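You operate a simulated robot arm through the tools that you are given. There is no shell and no other tool.

You are at the controls of a simulated robot arm. One attempt, no reset.

JOB
Warm the wash tank to about 35 C and wash the hub on its grid.
Fine: heater off after the wash; stand the hub on the drain rack; the lid stays open.

The check looks at the end state, three seconds after you hand in, the way a careful person would. Anything else that was tipped, shoved, dropped, spilled or broken makes it a failure. Lids that push on must go on centred and level and be pressed home; caps that screw on are set level and turned clockwise until they are tight.

ROBOT AND FRAMES
A 7-joint arm with a two-finger parallel gripper, fixed in place. Base frame: the origin is at the foot of the arm, x ahead of it, y to its left, z up. Units: cm, rad, N and s.
Its first joint turns from -2.897 to 2.897 rad. Payload 3.43 kg.
The TCP is the grasp point between the finger pads, 3 cm short of the fingertips. In the tool frame z runs along the fingers and y along their closing line. The gripper opens to 9.4 cm. The fingers are 2.8 cm wide and 1 cm thick; the gripper's body (5 by 9.6 cm) begins 5.5 cm behind the TCP.
Orientation is that of the tool frame in the base frame, as a unit quaternion [x, y, z, w]. With the fingers straight down and closing along the base's y, the tool's x points along the base's -x, its y along +y and its z along -z.

CONTROLS
- The arm moves only by the tool send_rows. Its argument "series" is a list of rows, each a list of 7 numbers: the shift along the base's x, y, z in units of 300 mm (1.0 is 300 mm), then the turn, a rotation vector about the base's x, y, z in units of 90 degrees (1.0 is 90 degrees), then the finger opening in cm, from 0 to 9.4. In form: [[x, y, z, rx, ry, rz, grip], ...]. A call has 1 to 20 rows; each row is the pose to reach, as a shift and turn from the pose commanded when the call began. A call with a number of a shift or a turn outside -1 to 1 is refused whole. Each row takes 0.2 s and may step no farther than 5 cm and 0.15 rad from the row before; otherwise, or with a gripper value out of range, the whole call is refused. A pose out of reach is approached as far as the arm can. The call stops where the force on the tool passes 50 N (or 10 N more than at its start, if that is more) or the arm is blocked; 0.2 s more then pass. Each finger travels about 4.5 cm/s and halts on what it meets, pressing with about 37 N; the grip force reading is that of the motor and also rises with nothing between the fingers. The clock runs only during rows and for 0.2 s after the last one: add rows that repeat a pose to give the fingers time. The reply holds the time, the measured pose of the TCP, the force on the tool along the base axes, the opening and the grip force, in the units named above and with some noise, with the torque about the TCP (base axes, N m) and any sound that the robot's microphone picked up, and new pictures: "pictures" is both (left out), scene, wrist or none.
- Cameras (640 x 400 px; columns grow to the right, rows downward): "scene" is fixed at [39.52, -51.08, 162.23]; the picture's right is [1.00, -0.09, 0.00], its down [-0.04, -0.47, -0.88] and it looks along [0.08, 0.88, -0.47] (base axes); focal length 317 px, centre (320, 200). "wrist" rides on the gripper at [7.6, 1.4, -10.3] in the tool frame; the picture's right is [-0.18, 0.98, 0.00], its down [-0.75, -0.14, -0.64] and it looks along [-0.63, -0.12, 0.77] (tool axes); focal length 243 px, centre (320, 200). There is no depth. A picture from a camera that has moved, and an enlarged one, comes with that camera's place and axes in the base frame and with its lens. The place of the scene camera against the robot may be out by one fixed shift of up to 2.5 cm in any direction.
- zoom(camera, box): a new picture of the part [left, top, right, bottom] of that camera's present view, enlarged. It takes no simulated time.
- hand_in(): hands the job in; it is judged then, once.

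Nothing tells you positions but the pictures and the camera data. Unless the task says otherwise, let go and move clear before handing in.

The tools are called as name(argument=value, ...) on one line, values as JSON. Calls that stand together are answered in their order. send_rows: Moves the arm, as the interface text tells. Its arguments: {"type":"object","properties":{"series":{"type":"array","items":{"type":"array","items":{"type":"number"}}},"pictures":{"type":"string","enum":["both","scene","wrist","none"]}},"required":["series"]} The other tools are called the same way: zoom (camera, box) takes an enlarged picture of a part of a camera's view; hand_in () hands the job in.

At the start:

```text
clock: 0.0
ee_pos: [14.98, 38.48, 132.38]
tcp_rot: [0.0, 1.0, 0.0, 0.0]
force: [-0.1, -0.4, 0.5]
ft_torque: [0.01, -0.04, -0.01]
width: 9.38
gripper_force: 0.1
```

scene: 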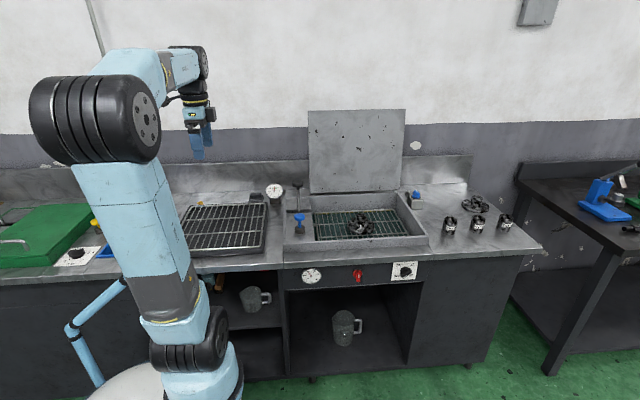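
wrist: 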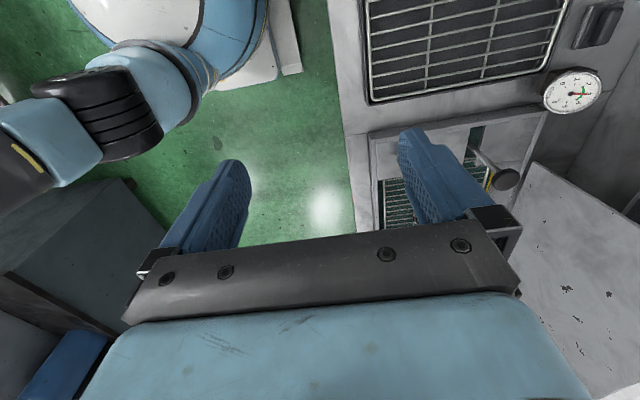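

I see a bench with a wash tank (lid open), a hub on the grid inside it, a drain rack to the left, and controls on the front panel. I'll look closer at these before moving anything.

zoom(camera="scene", box=[270, 170, 430, 290])

zoom(camera="scene", box=[170, 170, 330, 290])

zoom(camera="scene", box=[400, 170, 560, 290])

zoom(camera="scene", box=[290, 250, 430, 300])

zoom(camera="scene", box=[0, 180, 160, 300])

```text
3.33 times, centred on (350, 230) of scene
camera zoom: at [39.52, -51.08, 162.23], right [1.0, -0.09, 0.0], down [-0.04, -0.47, -0.88], along [0.08, 0.88, -0.47], focal length 1057 px, centre (220, 100)
```

zoom: 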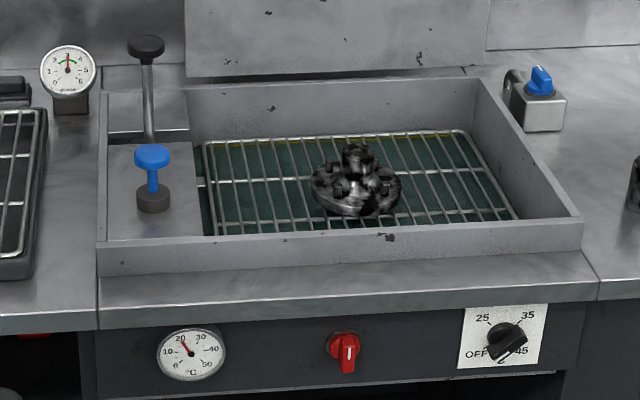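

```text
3.33 times, centred on (250, 230) of scene
camera zoom: at [39.52, -51.08, 162.23], right [1.0, -0.09, 0.0], down [-0.04, -0.47, -0.88], along [0.08, 0.88, -0.47], focal length 1057 px, centre (553, 100)
```

zoom: 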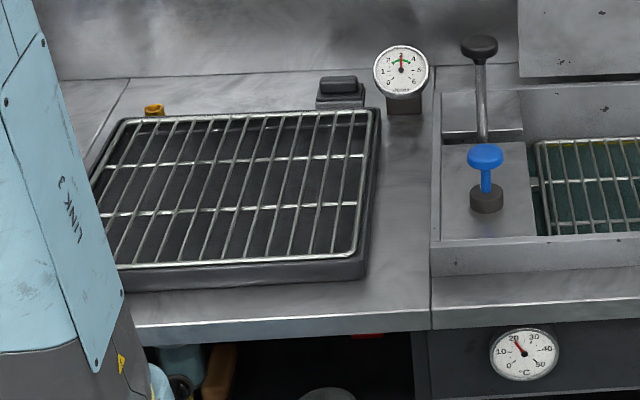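

```text
3.33 times, centred on (480, 230) of scene
camera zoom: at [39.52, -51.08, 162.23], right [1.0, -0.09, 0.0], down [-0.04, -0.47, -0.88], along [0.08, 0.88, -0.47], focal length 1057 px, centre (-213, 100)
```

zoom: 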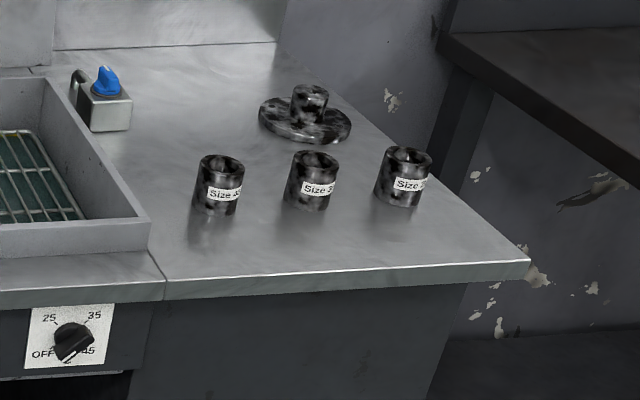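

```text
4.57 times, centred on (360, 275) of scene
camera zoom: at [39.52, -51.08, 162.23], right [1.0, -0.09, 0.0], down [-0.04, -0.47, -0.88], along [0.08, 0.88, -0.47], focal length 1450 px, centre (137, -143)
```

zoom: 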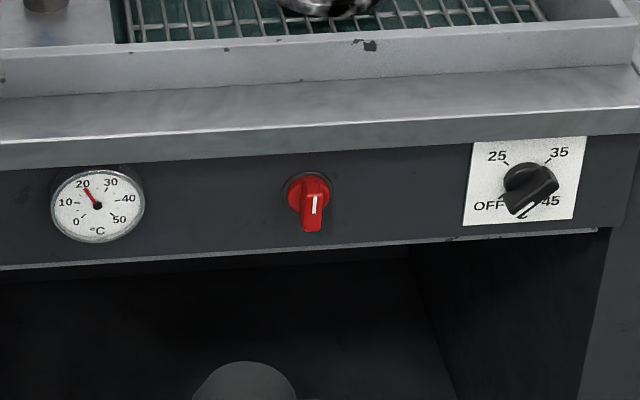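

```text
3.33 times, centred on (80, 240) of scene
camera zoom: at [39.52, -51.08, 162.23], right [1.0, -0.09, 0.0], down [-0.04, -0.47, -0.88], along [0.08, 0.88, -0.47], focal length 1057 px, centre (1120, 67)
```

zoom: 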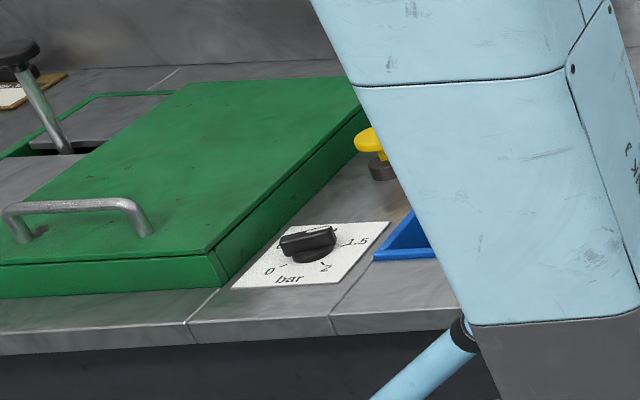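

I see the front panel with a thermometer, red valve and heater dial, plus a lever, blue plunger, gauge and blue rotary switch on the bench top. I'll zoom tighter to read each of them before moving.

zoom(camera="scene", box=[255, 175, 305, 206])

zoom(camera="scene", box=[285, 205, 325, 240])

zoom(camera="scene", box=[380, 255, 428, 285])

zoom(camera="scene", box=[290, 262, 338, 292])

zoom(camera="scene", box=[335, 200, 391, 240])

zoom(camera="scene", box=[395, 180, 435, 212])

zoom(camera="scene", box=[500, 0, 580, 40])

zoom(camera="scene", box=[200, 270, 380, 370])

zoom(camera="scene", box=[520, 150, 640, 240])

```text
12.80 times, centred on (280, 190) of scene
camera zoom: at [39.52, -51.08, 162.23], right [1.0, -0.09, 0.0], down [-0.04, -0.47, -0.88], along [0.08, 0.88, -0.47], focal length 4059 px, centre (832, 322)
```

zoom: 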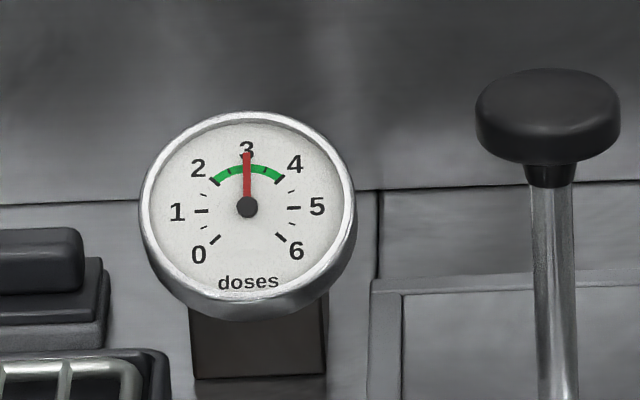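

```text
11.43 times, centred on (305, 222) of scene
camera zoom: at [39.52, -51.08, 162.23], right [1.0, -0.09, 0.0], down [-0.04, -0.47, -0.88], along [0.08, 0.88, -0.47], focal length 3624 px, centre (491, -57)
```

zoom: 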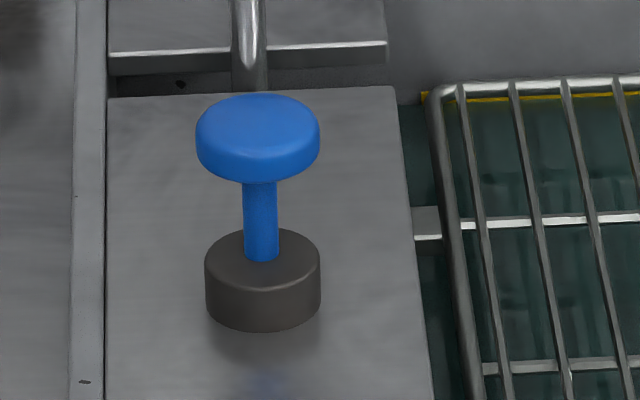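

```text
13.33 times, centred on (404, 270) of scene
camera zoom: at [39.52, -51.08, 162.23], right [1.0, -0.09, 0.0], down [-0.04, -0.47, -0.88], along [0.08, 0.88, -0.47], focal length 4228 px, centre (-800, -733)
```

zoom: 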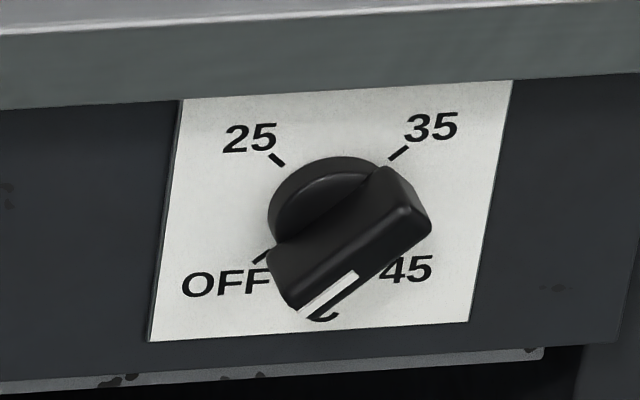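

```text
13.33 times, centred on (314, 277) of scene
camera zoom: at [39.52, -51.08, 162.23], right [1.0, -0.09, 0.0], down [-0.04, -0.47, -0.88], along [0.08, 0.88, -0.47], focal length 4228 px, centre (400, -827)
```

zoom: 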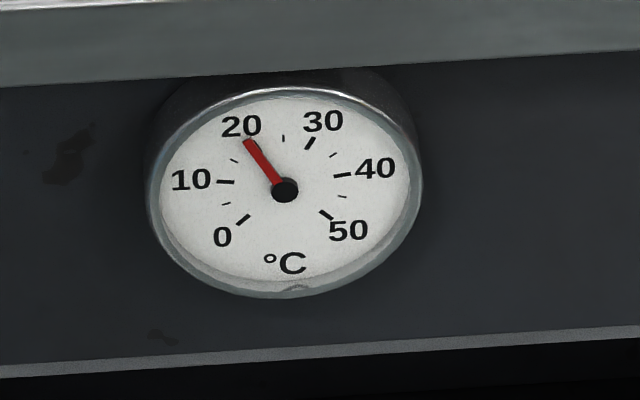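

```text
10.00 times, centred on (363, 220) of scene
camera zoom: at [39.52, -51.08, 162.23], right [1.0, -0.09, 0.0], down [-0.04, -0.47, -0.88], along [0.08, 0.88, -0.47], focal length 3171 px, centre (-110, 0)
```

zoom: 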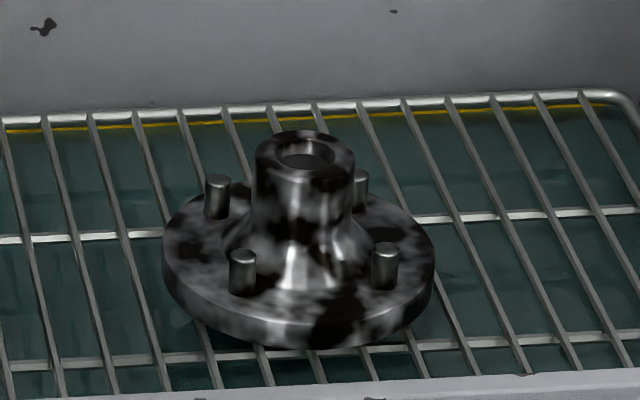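

```text
12.50 times, centred on (415, 196) of scene
camera zoom: at [39.52, -51.08, 162.23], right [1.0, -0.09, 0.0], down [-0.04, -0.47, -0.88], along [0.08, 0.88, -0.47], focal length 3964 px, centre (-868, 250)
```

zoom: 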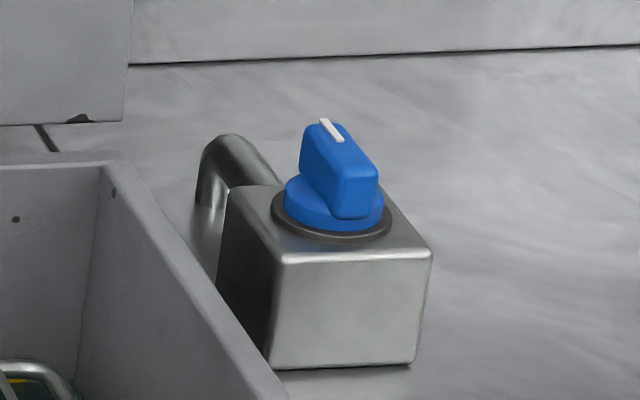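

```text
8.00 times, centred on (540, 20) of scene
camera zoom: at [39.52, -51.08, 162.23], right [1.0, -0.09, 0.0], down [-0.04, -0.47, -0.88], along [0.08, 0.88, -0.47], focal length 2537 px, centre (-1440, 1640)
```

zoom: 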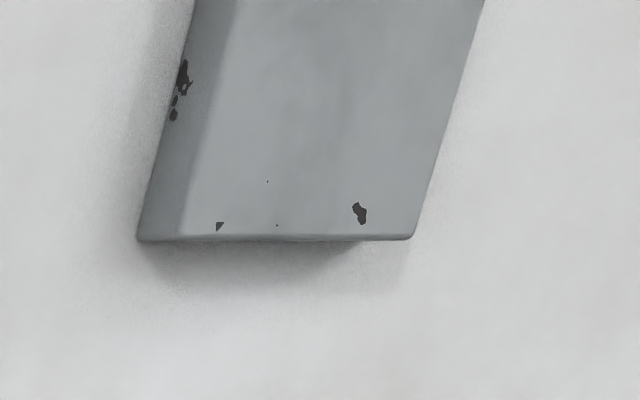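

```text
3.56 times, centred on (290, 320) of scene
camera zoom: at [39.52, -51.08, 162.23], right [1.0, -0.09, 0.0], down [-0.04, -0.47, -0.88], along [0.08, 0.88, -0.47], focal length 1127 px, centre (427, -227)
```

zoom: 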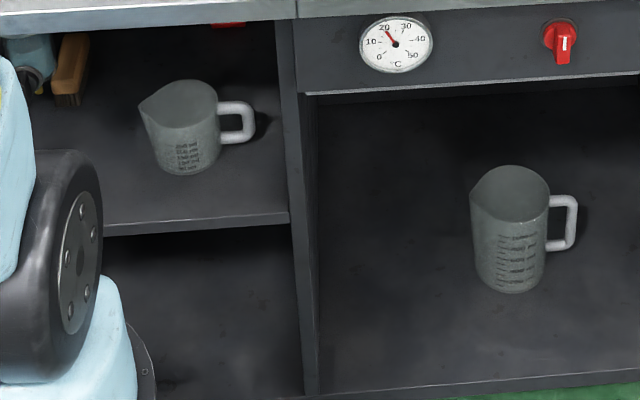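

```text
4.44 times, centred on (580, 195) of scene
camera zoom: at [39.52, -51.08, 162.23], right [1.0, -0.09, 0.0], down [-0.04, -0.47, -0.88], along [0.08, 0.88, -0.47], focal length 1409 px, centre (-836, 222)
```

zoom: 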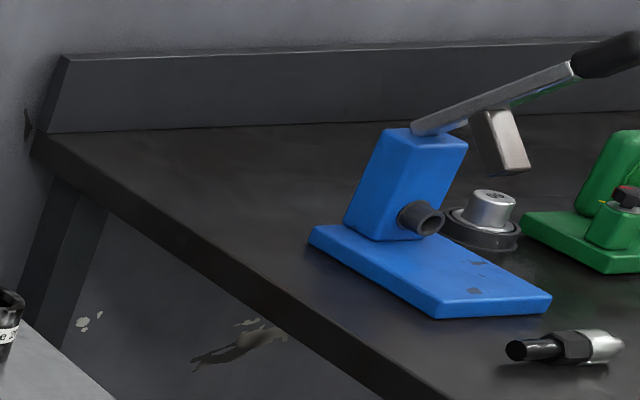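

The hub sits on a wire grid over the bath; the doses gauge reads 3 (in the green band), the thermometer about 19–20 C, and the heater dial looks to be at OFF. I'll look closer at the remaining fixtures before moving.

zoom(camera="scene", box=[240, 180, 290, 212])

zoom(camera="scene", box=[285, 178, 345, 216])

zoom(camera="scene", box=[305, 200, 350, 245])

zoom(camera="scene", box=[380, 200, 430, 250])

zoom(camera="scene", box=[335, 260, 383, 290])

zoom(camera="wrist", box=[340, 0, 640, 240])

```text
12.50 times, centred on (265, 196) of scene
camera zoom: at [39.52, -51.08, 162.23], right [1.0, -0.09, 0.0], down [-0.04, -0.47, -0.88], along [0.08, 0.88, -0.47], focal length 3964 px, centre (1008, 250)
```

zoom: 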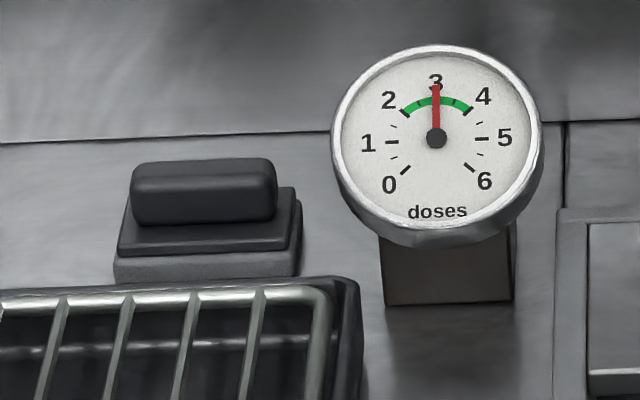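

```text
10.53 times, centred on (315, 197) of scene
camera zoom: at [39.52, -51.08, 162.23], right [1.0, -0.09, 0.0], down [-0.04, -0.47, -0.88], along [0.08, 0.88, -0.47], focal length 3338 px, centre (373, 232)
```

zoom: 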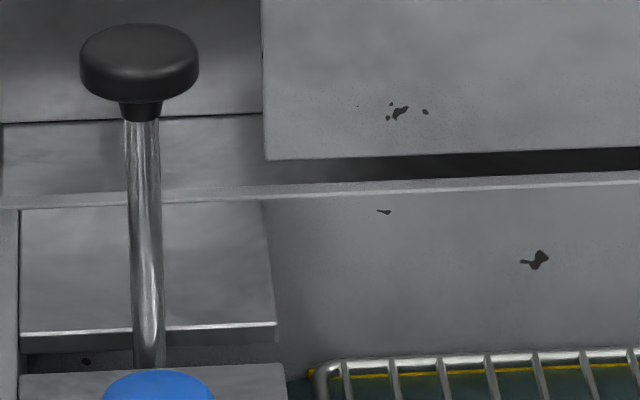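

```text
8.89 times, centred on (328, 222) of scene
camera zoom: at [39.52, -51.08, 162.23], right [1.0, -0.09, 0.0], down [-0.04, -0.47, -0.88], along [0.08, 0.88, -0.47], focal length 2819 px, centre (253, 0)
```

zoom: 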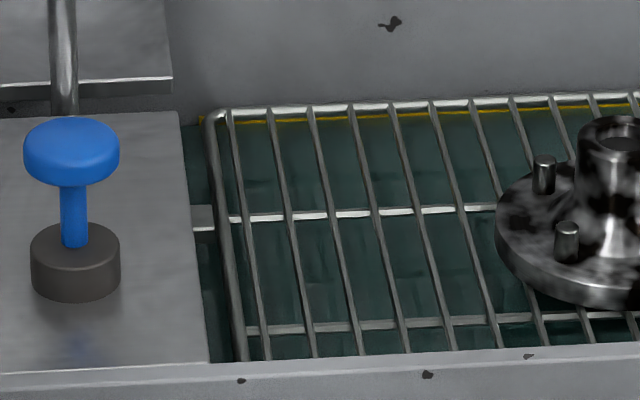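

```text
8.00 times, centred on (405, 225) of scene
camera zoom: at [39.52, -51.08, 162.23], right [1.0, -0.09, 0.0], down [-0.04, -0.47, -0.88], along [0.08, 0.88, -0.47], focal length 2537 px, centre (-360, 0)
```

zoom: 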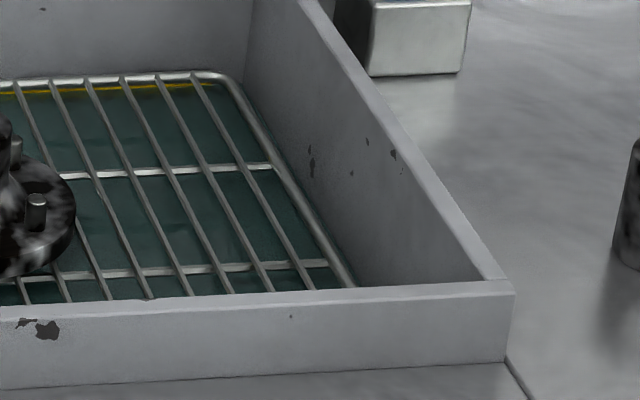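

```text
13.33 times, centred on (359, 275) of scene
camera zoom: at [39.52, -51.08, 162.23], right [1.0, -0.09, 0.0], down [-0.04, -0.47, -0.88], along [0.08, 0.88, -0.47], focal length 4228 px, centre (-200, -800)
```

zoom: 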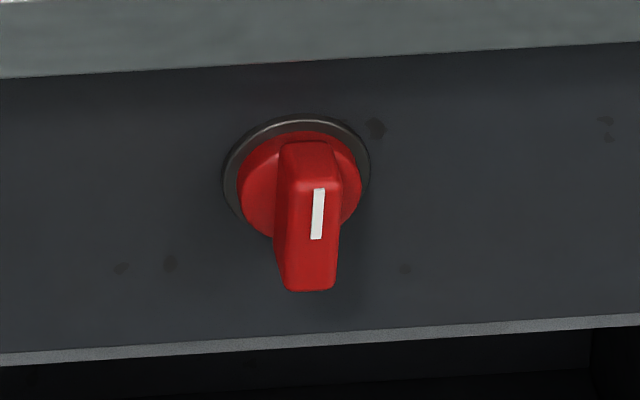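

```text
1.67 times, centred on (490, 120) of wrist
camera zoom: at [7.33, 39.95, 142.35], right [0.18, 0.98, 0.0], down [0.75, -0.14, 0.64], along [0.63, -0.12, -0.77], focal length 404 px, centre (37, 333)
```

zoom: 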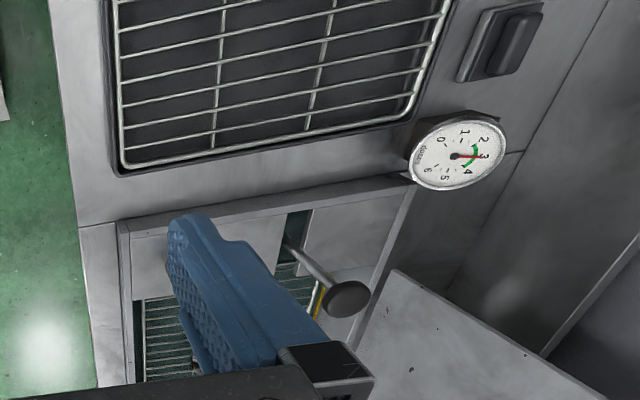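

The bath is filled to the yellow line and doses are fine, so the heater dial (OFF → 35) comes first, then the dipping lever. I'll first turn the tool so the wrist camera looks towards +y, and move over the front of the tank for a better view.

send_rows(series=[[0.08, -0.01, -0.02, 0, 0, 0.083, 9.4], [0.16, -0.02, -0.04, 0, 0, 0.167, 9.4], [0.24, -0.03, -0.06, 0, 0, 0.25, 9.4], [0.32, -0.04, -0.08, 0, 0, 0.333, 9.4], [0.4, -0.05, -0.1, 0, 0, 0.417, 9.4], [0.48, -0.06, -0.12, 0, 0, 0.5, 9.4], [0.56, -0.07, -0.14, 0, 0, 0.583, 9.4], [0.64, -0.08, -0.16, 0, 0, 0.667, 9.4], [0.72, -0.09, -0.18, 0, 0, 0.75, 9.4], [0.8, -0.1, -0.2, 0, 0, 0.833, 9.4], [0.88, -0.1, -0.2, 0, 0, 0.917, 9.4], [0.95, -0.1, -0.2, 0, 0, 1.0, 9.4]], pictures="both")

```text
clock: 2.6
ee_pos: [43.59, 35.53, 126.19]
tcp_rot: [0.708, -0.707, 0.0, 0.0]
force: [-1.3, 0.4, -0.3]
ft_torque: [0.01, -0.04, -0.05]
width: 9.4
gripper_force: 0.2
camera wrist: at [42.11, 27.94, 136.28], right [-0.98, 0.18, 0.0], down [0.14, 0.75, 0.64], along [0.12, 0.63, -0.77], focal length 243 px, centre (320, 200)
```

scene: 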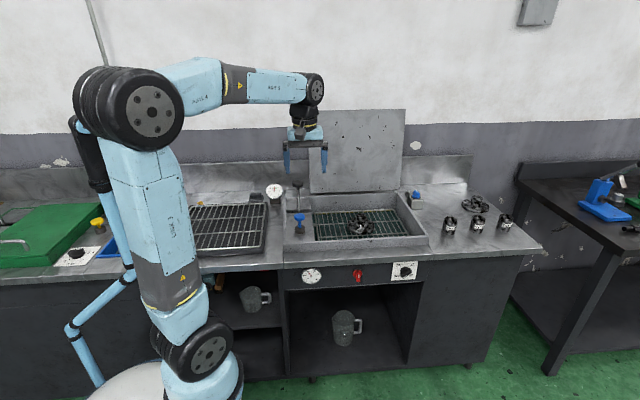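
wrist: 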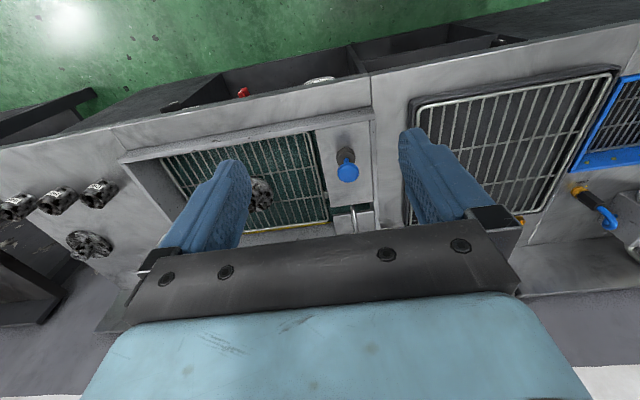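

The wrist view now shows the bench from above (mirrored: image right is −x). I'll zoom in on several parts, including the two racks.

zoom(camera="wrist", box=[400, 50, 640, 290])

zoom(camera="wrist", box=[240, 80, 400, 240])

zoom(camera="scene", box=[60, 190, 220, 300])

zoom(camera="wrist", box=[120, 120, 280, 240])

```text
1.67 times, centred on (520, 170) of wrist
camera zoom: at [42.11, 27.94, 136.28], right [-0.98, 0.18, 0.0], down [0.14, 0.75, 0.64], along [0.12, 0.63, -0.77], focal length 404 px, centre (-13, 250)
```

zoom: 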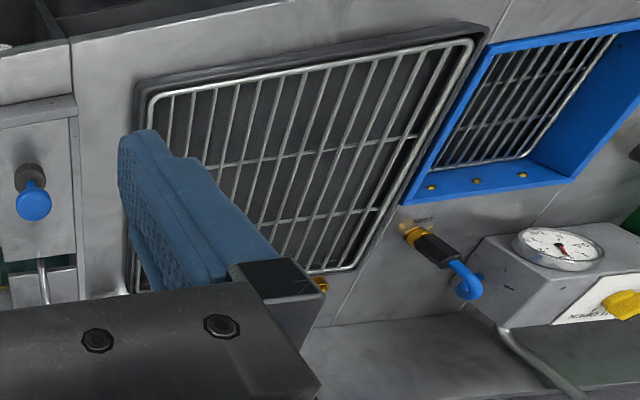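

```text
2.50 times, centred on (320, 160) of wrist
camera zoom: at [42.11, 27.94, 136.28], right [-0.98, 0.18, 0.0], down [0.14, 0.75, 0.64], along [0.12, 0.63, -0.77], focal length 606 px, centre (320, 300)
```

zoom: 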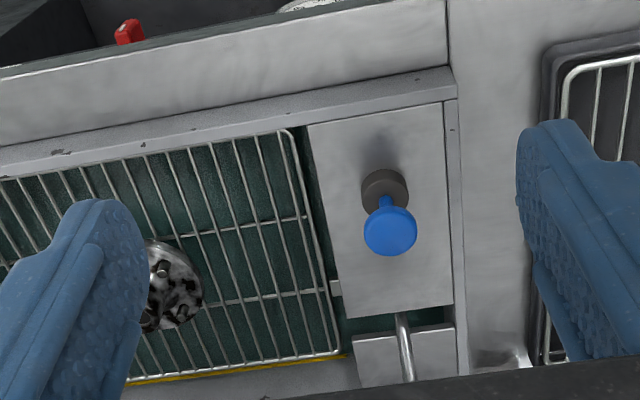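

```text
3.64 times, centred on (140, 245) of scene
camera zoom: at [39.52, -51.08, 162.23], right [1.0, -0.09, 0.0], down [-0.04, -0.47, -0.88], along [0.08, 0.88, -0.47], focal length 1153 px, centre (974, 36)
```

zoom: 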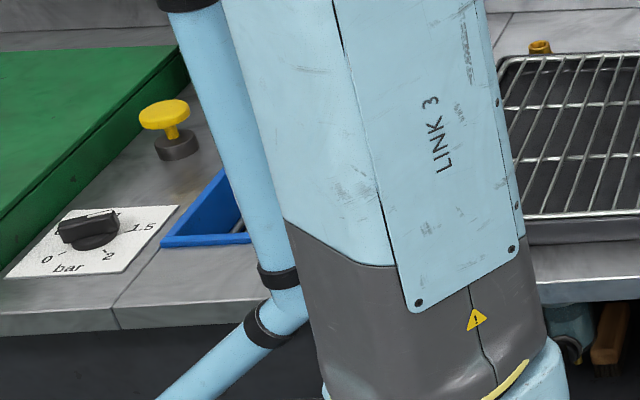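

```text
3.33 times, centred on (200, 180) of wrist
camera zoom: at [42.11, 27.94, 136.28], right [-0.98, 0.18, 0.0], down [0.14, 0.75, 0.64], along [0.12, 0.63, -0.77], focal length 809 px, centre (720, 267)
```

zoom: 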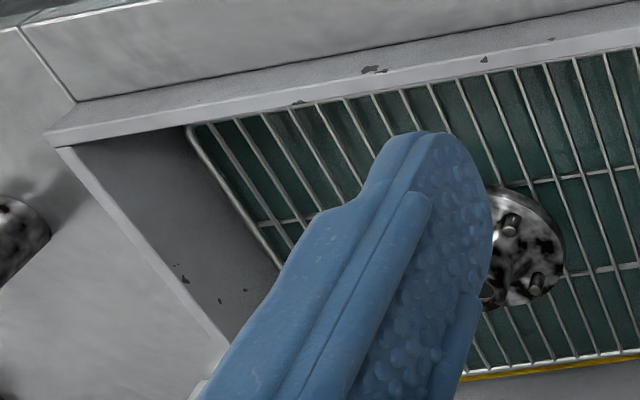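

The grey wire rack in the black tray beside the tank is the drain rack (the blue one is an air-blow booth). Next I swing the tool horizontal, pointing at the front panel (+y), and back off in front of the bench to see the heater dial.

send_rows(series=[[0.045, -0.065, -0.039, 0.083, 0, 0, 9.4], [0.091, -0.13, -0.078, 0.167, 0, 0, 9.4], [0.137, -0.196, -0.117, 0.25, 0, 0, 9.4], [0.182, -0.261, -0.156, 0.333, 0, 0, 9.4], [0.228, -0.326, -0.195, 0.417, 0, 0, 9.4], [0.273, -0.391, -0.234, 0.5, 0, 0, 9.4], [0.319, -0.457, -0.272, 0.583, 0, 0, 9.4], [0.365, -0.522, -0.311, 0.667, 0, 0, 9.4], [0.41, -0.587, -0.35, 0.75, 0, 0, 9.4], [0.456, -0.652, -0.389, 0.833, 0, 0, 9.4], [0.501, -0.718, -0.428, 0.917, 0, 0, 9.4], [0.547, -0.783, -0.467, 1.0, 0, 0, 9.4]], pictures="both")

```text
clock: 5.2
ee_pos: [59.86, 12.0, 112.34]
tcp_rot: [-0.499, 0.5, 0.499, 0.503]
force: [-0.3, 1.7, 0.5]
ft_torque: [-0.04, 0.0, -0.01]
width: 9.38
gripper_force: 0.0
camera wrist: at [58.39, 1.72, 104.57], right [-0.98, 0.0, 0.18], down [0.14, -0.64, 0.75], along [0.12, 0.77, 0.63], focal length 243 px, centre (320, 200)
```

scene: 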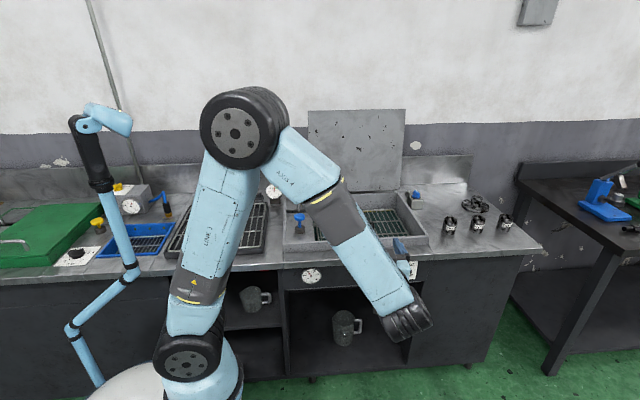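
wrist: 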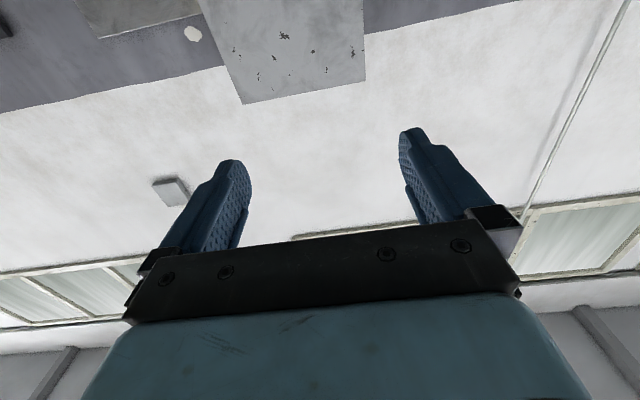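

The tool is horizontal now, with the camera under it looking up. I'll roll the tool −90° about y while moving towards the dial, so that a later clockwise turn has room and the camera can see the panel.

send_rows(series=[[0.042, -0.01, -0.033, 0, -0.083, 0, 9.4], [0.083, -0.02, -0.067, 0, -0.167, 0, 9.4], [0.125, -0.03, -0.1, 0, -0.25, 0, 9.4], [0.167, -0.04, -0.133, 0, -0.333, 0, 9.4], [0.208, -0.05, -0.167, 0, -0.417, 0, 9.4], [0.25, -0.06, -0.2, 0, -0.5, 0, 9.4], [0.292, -0.06, -0.233, 0, -0.583, 0, 9.4], [0.333, -0.06, -0.267, 0, -0.667, 0, 9.4], [0.375, -0.06, -0.3, 0, -0.75, 0, 9.4], [0.417, -0.06, -0.333, 0, -0.833, 0, 9.4], [0.458, -0.06, -0.367, 0, -0.917, 0, 9.4], [0.5, -0.06, -0.4, 0, -1.0, 0, 9.4]], pictures="both")

```text
clock: 7.8
ee_pos: [64.15, 11.52, 106.11]
tcp_rot: [0.589, -0.404, -0.405, -0.571]
force: [0.5, -0.2, -0.2]
ft_torque: [0.02, 0.01, 0.04]
width: 9.41
gripper_force: 0.2
out of reach, approached as far as the arm can: row 4, 5, 6, 7, 8, 9, 10, 11, 12
camera wrist: at [65.59, 1.09, 98.47], right [-0.99, -0.02, -0.17], down [-0.12, -0.63, 0.77], along [-0.12, 0.78, 0.62], focal length 243 px, centre (320, 200)
```

scene: 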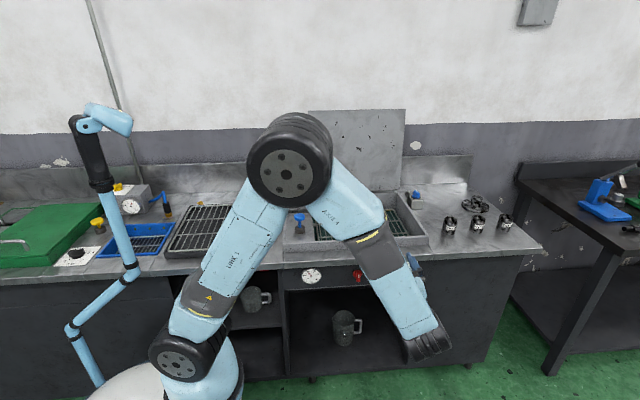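
wrist: 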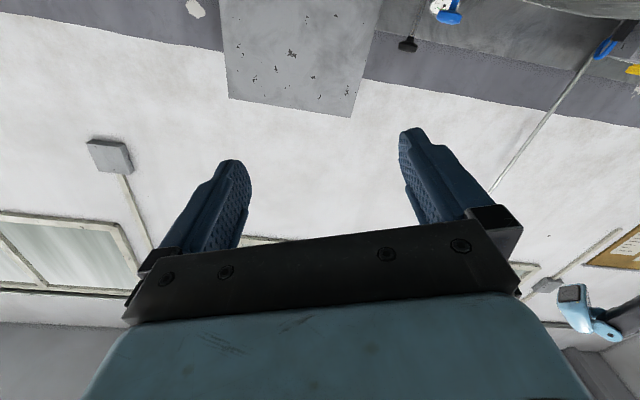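

The arm ran out of range in that roll direction, so the turn will have to be made in the positive range instead. I'll test a small positive roll to learn which pose the shifts count from.

send_rows(series=[[0, 0, 0, 0, 0.09, 0, 9.4]], pictures="none")

```text
clock: 8.2
ee_pos: [64.19, 11.44, 106.15]
tcp_rot: [0.559, -0.443, -0.446, -0.541]
force: [0.6, -0.3, -0.2]
ft_torque: [0.02, 0.01, 0.02]
width: 9.38
gripper_force: 0.0
```

Shifts count from the pose actually reached. Now I'll roll to about +45° (lined up across the dial's bar) and lower to dial height well in front of the panel.

send_rows(series=[[0.05, 0.012, -0.07, 0, 0.07, 0, 9.4], [0.1, 0.024, -0.14, 0, 0.14, 0, 9.4], [0.15, 0.036, -0.22, 0, 0.21, 0, 9.4], [0.2, 0.048, -0.3, 0, 0.28, 0, 9.4], [0.25, 0.06, -0.38, 0, 0.35, 0, 9.4], [0.3, 0.072, -0.46, 0, 0.42, 0, 9.4], [0.35, 0.084, -0.54, 0, 0.49, 0, 9.4], [0.4, 0.096, -0.62, 0, 0.56, 0, 9.4], [0.46, 0.108, -0.7, 0, 0.633, 0, 9.4], [0.46, 0.108, -0.733, 0, 0.633, 0, 9.4]], pictures="both")

```text
clock: 10.4
ee_pos: [77.98, 14.39, 84.21]
tcp_rot: [-0.278, 0.648, 0.658, 0.264]
force: [0.3, 0.0, -0.2]
ft_torque: [-0.03, 0.02, 0.0]
width: 9.38
gripper_force: 0.0
camera wrist: at [71.9, 4.0, 79.59], right [-0.57, -0.02, 0.82], down [0.65, -0.63, 0.43], along [0.51, 0.78, 0.37], focal length 243 px, centre (320, 200)
```

scene: 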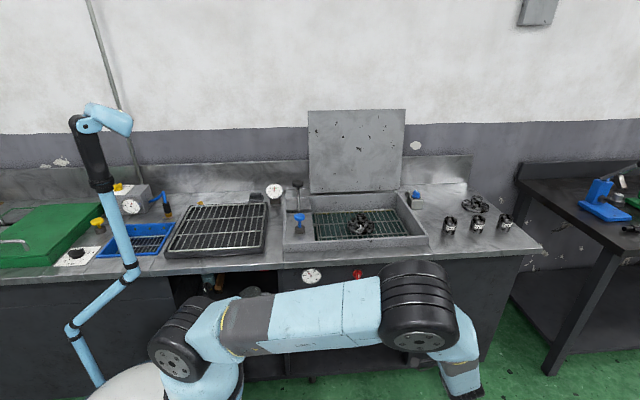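
wrist: 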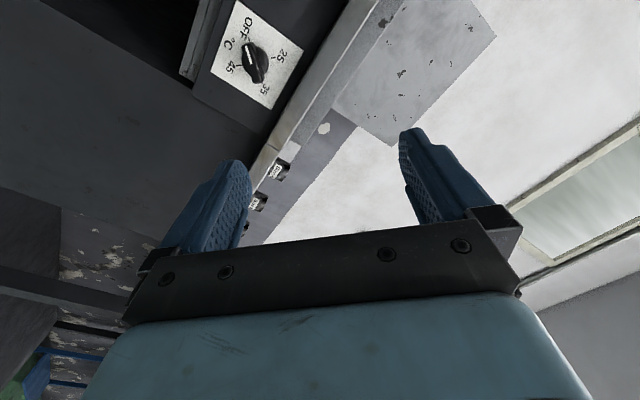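

The dial is now in the wrist view. I'll zoom in to fix its position.

zoom(camera="wrist", box=[190, 0, 320, 120])

```text
3.33 times, centred on (255, 60) of wrist
camera zoom: at [71.9, 4.0, 79.59], right [-0.57, -0.02, 0.82], down [0.65, -0.63, 0.43], along [0.51, 0.78, 0.37], focal length 809 px, centre (537, 667)
```

zoom: 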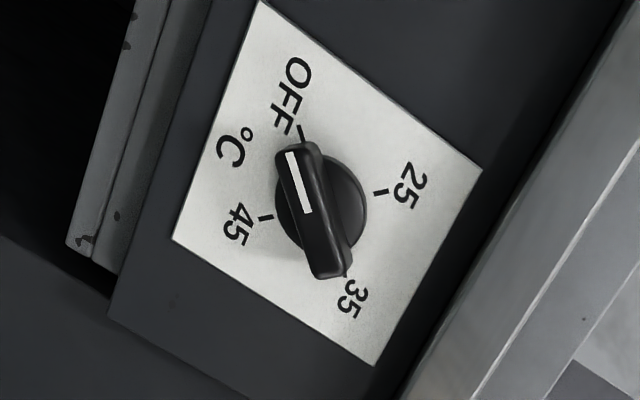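

The dial points at OFF and 35 is directly opposite (180° clockwise). I'll shift sideways 10 cm to get parallax for a precise dial position.

send_rows(series=[[-0.11, 0, 0, 0, 0, -0.015, 9.4], [-0.22, 0, 0, 0, 0, -0.015, 9.4], [-0.333, 0, 0, 0, 0, -0.015, 9.4], [-0.333, 0, 0, 0, 0, -0.015, 9.4]], pictures="wrist")

zoom(camera="wrist", box=[150, 40, 310, 160])

```text
clock: 11.4
ee_pos: [68.24, 14.48, 84.4]
tcp_rot: [-0.271, 0.651, 0.655, 0.273]
force: [-0.1, 0.4, 0.3]
ft_torque: [-0.06, 0.01, -0.01]
width: 9.41
gripper_force: 0.0
camera wrist: at [61.66, 4.27, 79.65], right [-0.57, -0.01, 0.82], down [0.63, -0.64, 0.43], along [0.53, 0.76, 0.37], focal length 243 px, centre (320, 200)
```

wrist: 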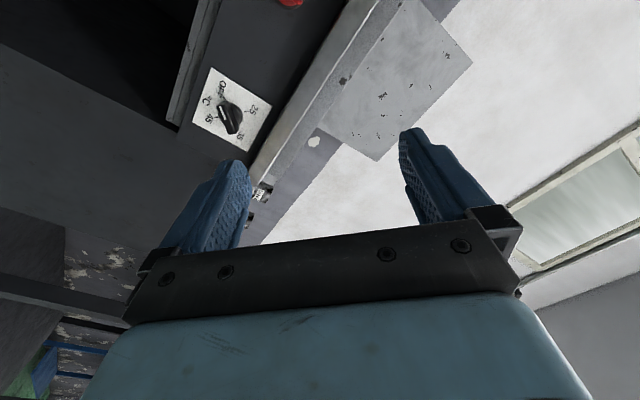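

```text
3.33 times, centred on (230, 100) of wrist
camera zoom: at [61.66, 4.27, 79.65], right [-0.57, -0.01, 0.82], down [0.63, -0.64, 0.43], along [0.53, 0.76, 0.37], focal length 809 px, centre (620, 533)
```

zoom: 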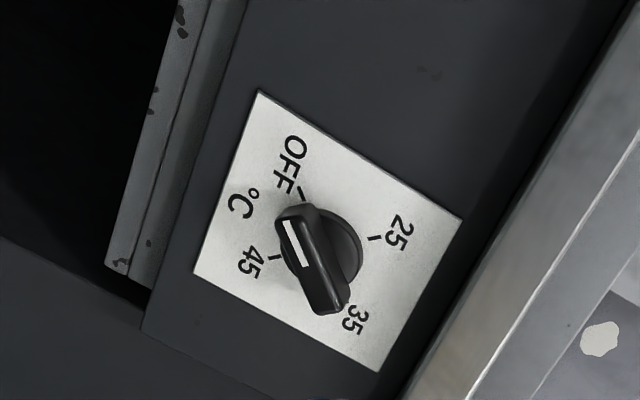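

Triangulating the dial plate gives its centre at about (82.1, 44.0, 76.0) with the panel facing −y, and the knob sticking out roughly 2.5 cm. I'll look closely at the knob's shape before gripping it.

zoom(camera="wrist", box=[205, 80, 255, 140])

```text
6.67 times, centred on (230, 110) of wrist
camera zoom: at [61.66, 4.27, 79.65], right [-0.57, -0.01, 0.82], down [0.63, -0.64, 0.43], along [0.53, 0.76, 0.37], focal length 1618 px, centre (920, 800)
```

zoom: 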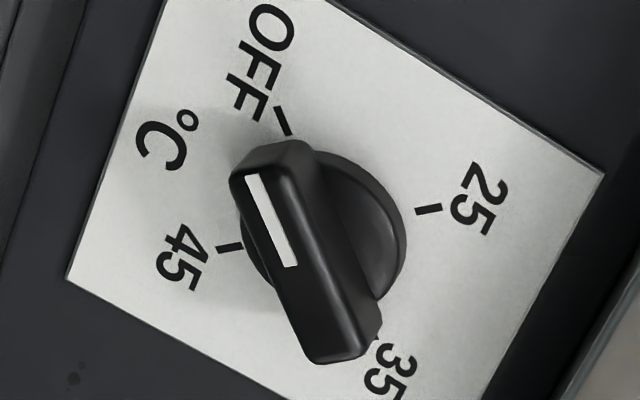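

The bar is about 1.4 cm thick and 5 cm long on a round base. I'll narrow the fingers and come to a stand-off point in front of the knob, aligned with its axis.

send_rows(series=[[0.077, 0.05, -0.046, 0, 0, 0, 7.5], [0.154, 0.12, -0.093, 0, 0, 0, 6], [0.231, 0.2, -0.139, 0, 0, 0, 4.5], [0.308, 0.3, -0.185, 0, 0, 0, 4.5], [0.385, 0.4, -0.232, 0, 0, 0, 4.5], [0.462, 0.517, -0.278, 0, 0, 0, 4.5], [0.462, 0.517, -0.278, 0, 0, 0, 4.5], [0.462, 0.517, -0.278, 0, 0, 0, 4.5]], pictures="both")

```text
clock: 13.2
ee_pos: [81.9, 29.82, 75.89]
tcp_rot: [-0.271, 0.65, 0.656, 0.272]
force: [-0.1, -0.1, 0.8]
ft_torque: [0.0, 0.01, 0.03]
width: 4.5
gripper_force: 0.0
camera wrist: at [75.47, 19.63, 71.22], right [-0.57, -0.01, 0.82], down [0.63, -0.64, 0.43], along [0.53, 0.76, 0.37], focal length 243 px, centre (320, 200)
```

scene: 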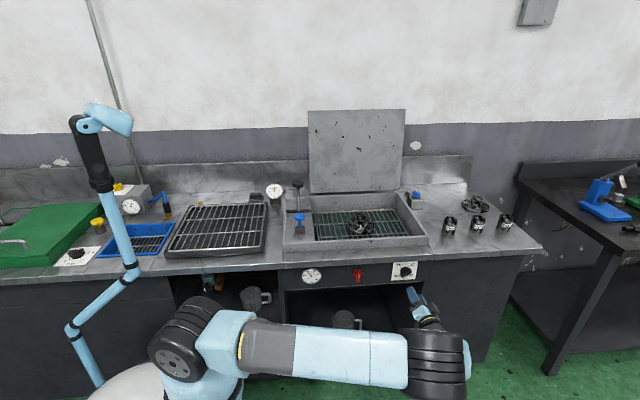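
wrist: 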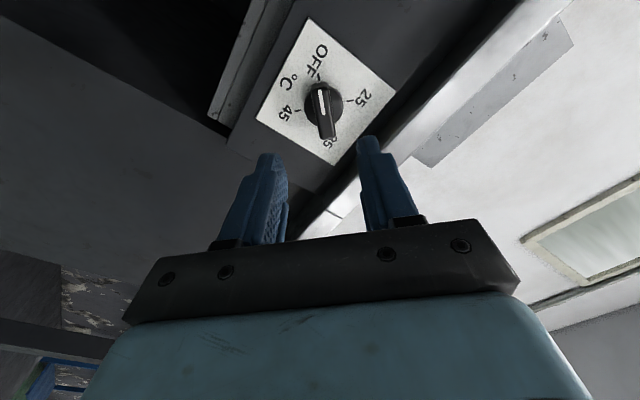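

The knob appears centred between the fingers. A zoom confirms the alignment before I move in.

zoom(camera="wrist", box=[260, 50, 390, 170])

```text
3.33 times, centred on (325, 110) of wrist
camera zoom: at [75.47, 19.63, 71.22], right [-0.57, -0.01, 0.82], down [0.63, -0.64, 0.43], along [0.53, 0.76, 0.37], focal length 809 px, centre (303, 500)
```

zoom: 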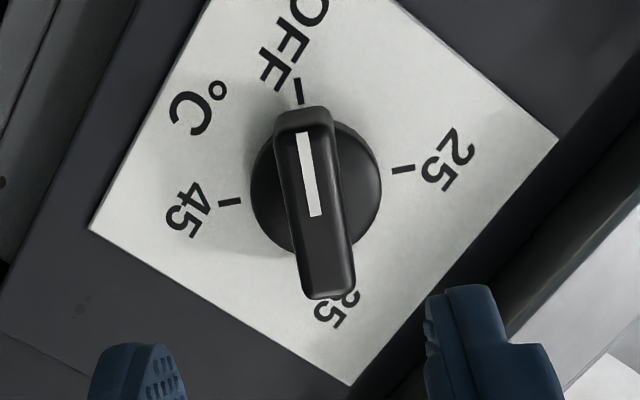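

The knob sits a few millimetres towards the tool's +y side. I'll make a small correction and move straight in until the fingertips straddle the bar.

send_rows(series=[[-0.005, 0.08, 0.005, -0.005, 0, 0, 4.5], [-0.005, 0.16, 0.005, -0.005, 0, 0, 4.5], [-0.005, 0.24, 0.005, -0.005, 0, 0, 4.5], [-0.005, 0.29, 0.005, -0.005, 0, 0, 4.5], [-0.005, 0.325, 0.005, -0.005, 0, 0, 4.5], [-0.005, 0.325, 0.005, -0.005, 0, 0, 4.5]], pictures="wrist")

zoom(camera="wrist", box=[240, 60, 400, 260])

```text
clock: 14.6
ee_pos: [81.8, 39.7, 76.2]
tcp_rot: [-0.271, 0.653, 0.653, 0.27]
force: [0.3, -0.6, 0.6]
ft_torque: [-0.01, 0.04, 0.01]
width: 4.49
gripper_force: 0.0
camera wrist: at [75.38, 29.37, 71.6], right [-0.57, 0.0, 0.82], down [0.63, -0.64, 0.44], along [0.53, 0.77, 0.36], focal length 243 px, centre (320, 200)
```

wrist: 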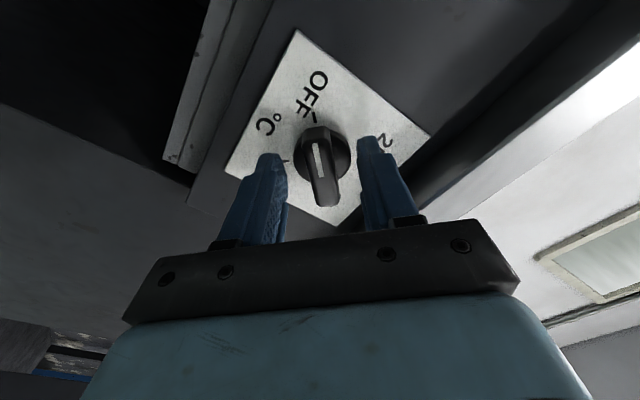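

```text
2.00 times, centred on (320, 160) of wrist
camera zoom: at [75.38, 29.37, 71.6], right [-0.57, 0.0, 0.82], down [0.63, -0.64, 0.44], along [0.53, 0.77, 0.36], focal length 485 px, centre (320, 280)
```

zoom: 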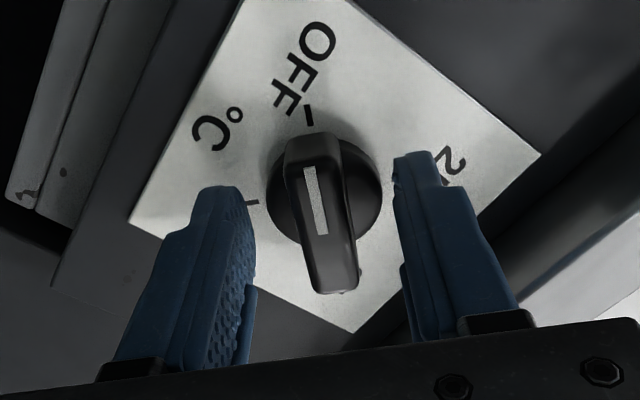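

The fingers straddle the bar. I'll close on it.

send_rows(series=[[0, 0, 0, 0, 0, 0, 0], [0, 0, 0, 0, 0, 0, 0], [0, 0, 0, 0, 0, 0, 0], [0, 0, 0, 0, 0, 0, 0], [0, 0, 0, 0, 0, 0, 0]], pictures="wrist")

```text
clock: 15.8
ee_pos: [81.73, 39.7, 76.23]
tcp_rot: [-0.272, 0.654, 0.652, 0.271]
force: [-5.5, -0.9, 3.4]
ft_torque: [0.34, -0.01, -0.13]
width: 1.58
gripper_force: 45.1
camera wrist: at [75.34, 29.37, 71.64], right [-0.57, 0.0, 0.82], down [0.63, -0.64, 0.44], along [0.53, 0.77, 0.36], focal length 243 px, centre (320, 200)
```

wrist: 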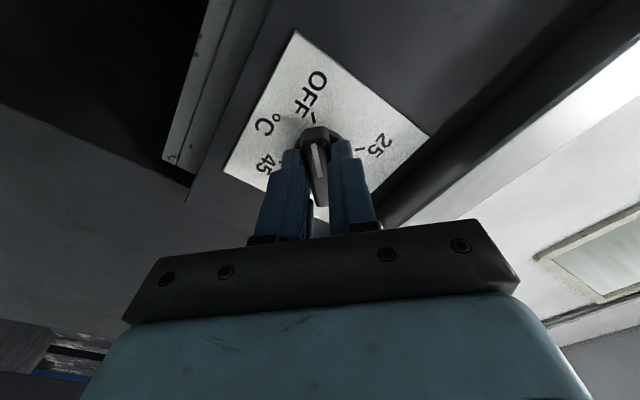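

Gripped on the bar at 1.6 cm. Now I turn clockwise (about +y), first 45°, checking the forces.

send_rows(series=[[-0.003, 0, 0.003, 0, 0.083, 0, 0], [-0.003, 0, 0.003, 0, 0.167, 0, 0], [-0.003, 0, 0.003, 0, 0.25, 0, 0], [-0.003, 0, 0.003, 0, 0.333, 0, 0], [-0.003, 0, 0.003, 0, 0.417, 0, 0], [-0.003, 0, 0.003, 0, 0.5, 0, 0]], pictures="wrist")

```text
clock: 17.2
ee_pos: [81.6, 39.76, 76.34]
tcp_rot: [-0.002, 0.706, 0.708, 0.001]
force: [0.1, 0.0, 24.8]
ft_torque: [0.19, -0.1, -0.06]
width: 1.59
gripper_force: 45.0
camera wrist: at [74.0, 29.36, 77.67], right [0.18, 0.0, 0.98], down [0.76, -0.64, -0.14], along [0.63, 0.77, -0.11], focal length 243 px, centre (320, 200)
```

wrist: 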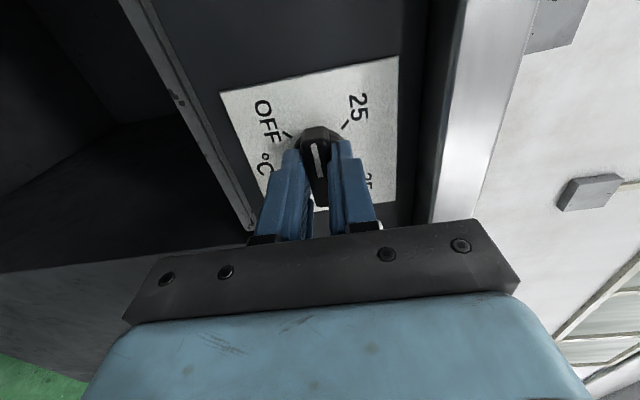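

The knob follows the fingers; there is a 25 N upward push on the tool, so my axis is a touch low. I'll ease the tool upward by about a millimetre and see how the force responds.

send_rows(series=[[0, 0, 0.003, 0, 0, 0, 0], [0, 0, 0.003, 0, 0, 0, 0]], pictures="none")

```text
clock: 17.8
ee_pos: [81.56, 39.56, 76.53]
tcp_rot: [-0.002, 0.706, 0.708, 0.001]
force: [8.4, 3.8, 27.7]
ft_torque: [0.44, -0.09, 1.11]
width: 1.64
gripper_force: 45.3
```

The force hardly changed, so I'll test the other direction to learn its sign.

send_rows(series=[[0, 0, -0.008, 0, 0, 0, 0], [0, 0, -0.008, 0, 0, 0, 0]], pictures="none")

```text
clock: 18.4
ee_pos: [81.62, 39.63, 76.49]
tcp_rot: [-0.002, 0.706, 0.708, 0.001]
force: [7.3, -2.2, 48.5]
ft_torque: [0.49, -0.15, 0.19]
width: 1.55
gripper_force: 45.0
```

Moving down raised the force, so the knob's axis is higher than my tool. I'll move up about 5 mm in small steps to relieve it.

send_rows(series=[[0, 0, 0.006, 0, 0, 0, 0], [0, 0, 0.012, 0, 0, 0, 0], [0, 0, 0.016, 0, 0, 0, 0]], pictures="none")

```text
clock: 19.2
ee_pos: [81.58, 39.6, 76.49]
tcp_rot: [0.0, 0.708, 0.706, 0.0]
force: [11.9, -7.2, 25.6]
ft_torque: [0.63, -0.1, -0.25]
width: 1.61
gripper_force: 44.8
```

The force pattern is ambiguous, so I'll release the bar, check the zero force, and re-centre before continuing the turn.

send_rows(series=[[0, 0, 0, 0, 0, 0, 4.0], [0, 0, 0, 0, 0, 0, 4.0], [0, 0, 0, 0, 0, 0, 4.0], [0, 0, 0, 0, 0, 0, 4.0]], pictures="wrist")

zoom(camera="wrist", box=[240, 60, 400, 260])

```text
clock: 20.2
ee_pos: [81.59, 39.75, 76.55]
tcp_rot: [-0.001, 0.708, 0.706, 0.0]
force: [0.4, -0.2, 0.4]
ft_torque: [-0.04, 0.03, 0.0]
width: 4.01
gripper_force: 0.0
camera wrist: at [73.97, 29.48, 77.72], right [0.18, 0.0, 0.98], down [0.76, -0.64, -0.14], along [0.63, 0.77, -0.12], focal length 243 px, centre (320, 200)
```

wrist: 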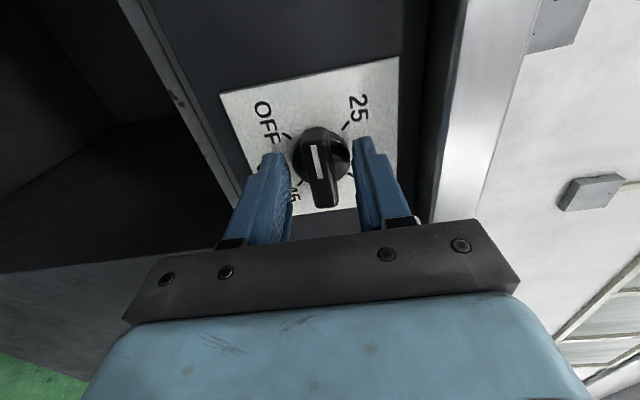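

```text
2.00 times, centred on (320, 160) of wrist
camera zoom: at [73.97, 29.48, 77.72], right [0.18, 0.0, 0.98], down [0.76, -0.64, -0.14], along [0.63, 0.77, -0.12], focal length 485 px, centre (320, 280)
```

zoom: 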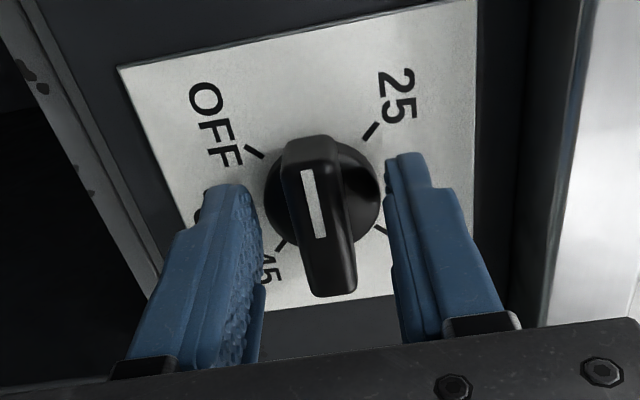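

The knob stayed where I left it and now looks centred between the fingers with zero force. I'll close again and check.

send_rows(series=[[0, 0, 0, 0, 0, 0, 0], [0, 0, 0, 0, 0, 0, 0], [0, 0, 0, 0, 0, 0, 0], [0, 0, 0, 0, 0, 0, 0]], pictures="none")

```text
clock: 21.2
ee_pos: [81.64, 39.76, 76.49]
tcp_rot: [-0.001, 0.707, 0.707, -0.001]
force: [-0.6, -1.7, -2.9]
ft_torque: [-0.01, 0.05, -0.18]
width: 1.58
gripper_force: 44.7
```

Now it's centred (force under 3 N). I continue clockwise another 45° to the 25 mark, drifting slightly in +x where I believe the axis is.

send_rows(series=[[0.002, 0, 0, 0, 0.083, 0, 0], [0.004, 0, 0, 0, 0.167, 0, 0], [0.006, 0, 0, 0, 0.25, 0, 0], [0.006, 0, 0, 0, 0.333, 0, 0], [0.006, 0, 0, 0, 0.417, 0, 0], [0.006, 0, 0, 0, 0.5, 0, 0]], pictures="wrist")

```text
clock: 22.6
ee_pos: [81.79, 39.69, 76.72]
tcp_rot: [0.27, 0.652, 0.654, -0.271]
force: [-14.5, 0.8, 11.0]
ft_torque: [0.96, 0.04, 1.13]
width: 1.59
gripper_force: 44.9
camera wrist: at [77.34, 29.46, 82.93], right [0.82, 0.0, 0.57], down [0.44, -0.64, -0.63], along [0.36, 0.77, -0.53], focal length 243 px, centre (320, 200)
```

wrist: 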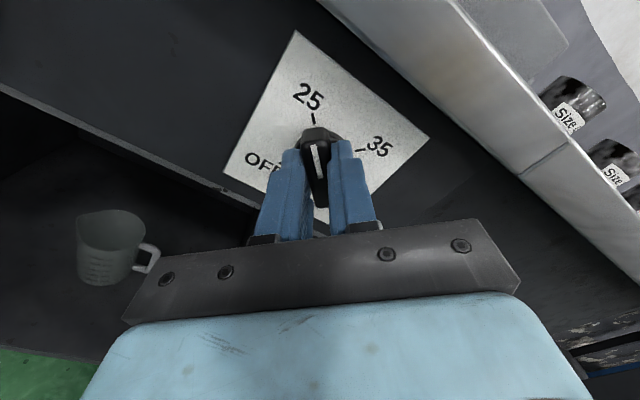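

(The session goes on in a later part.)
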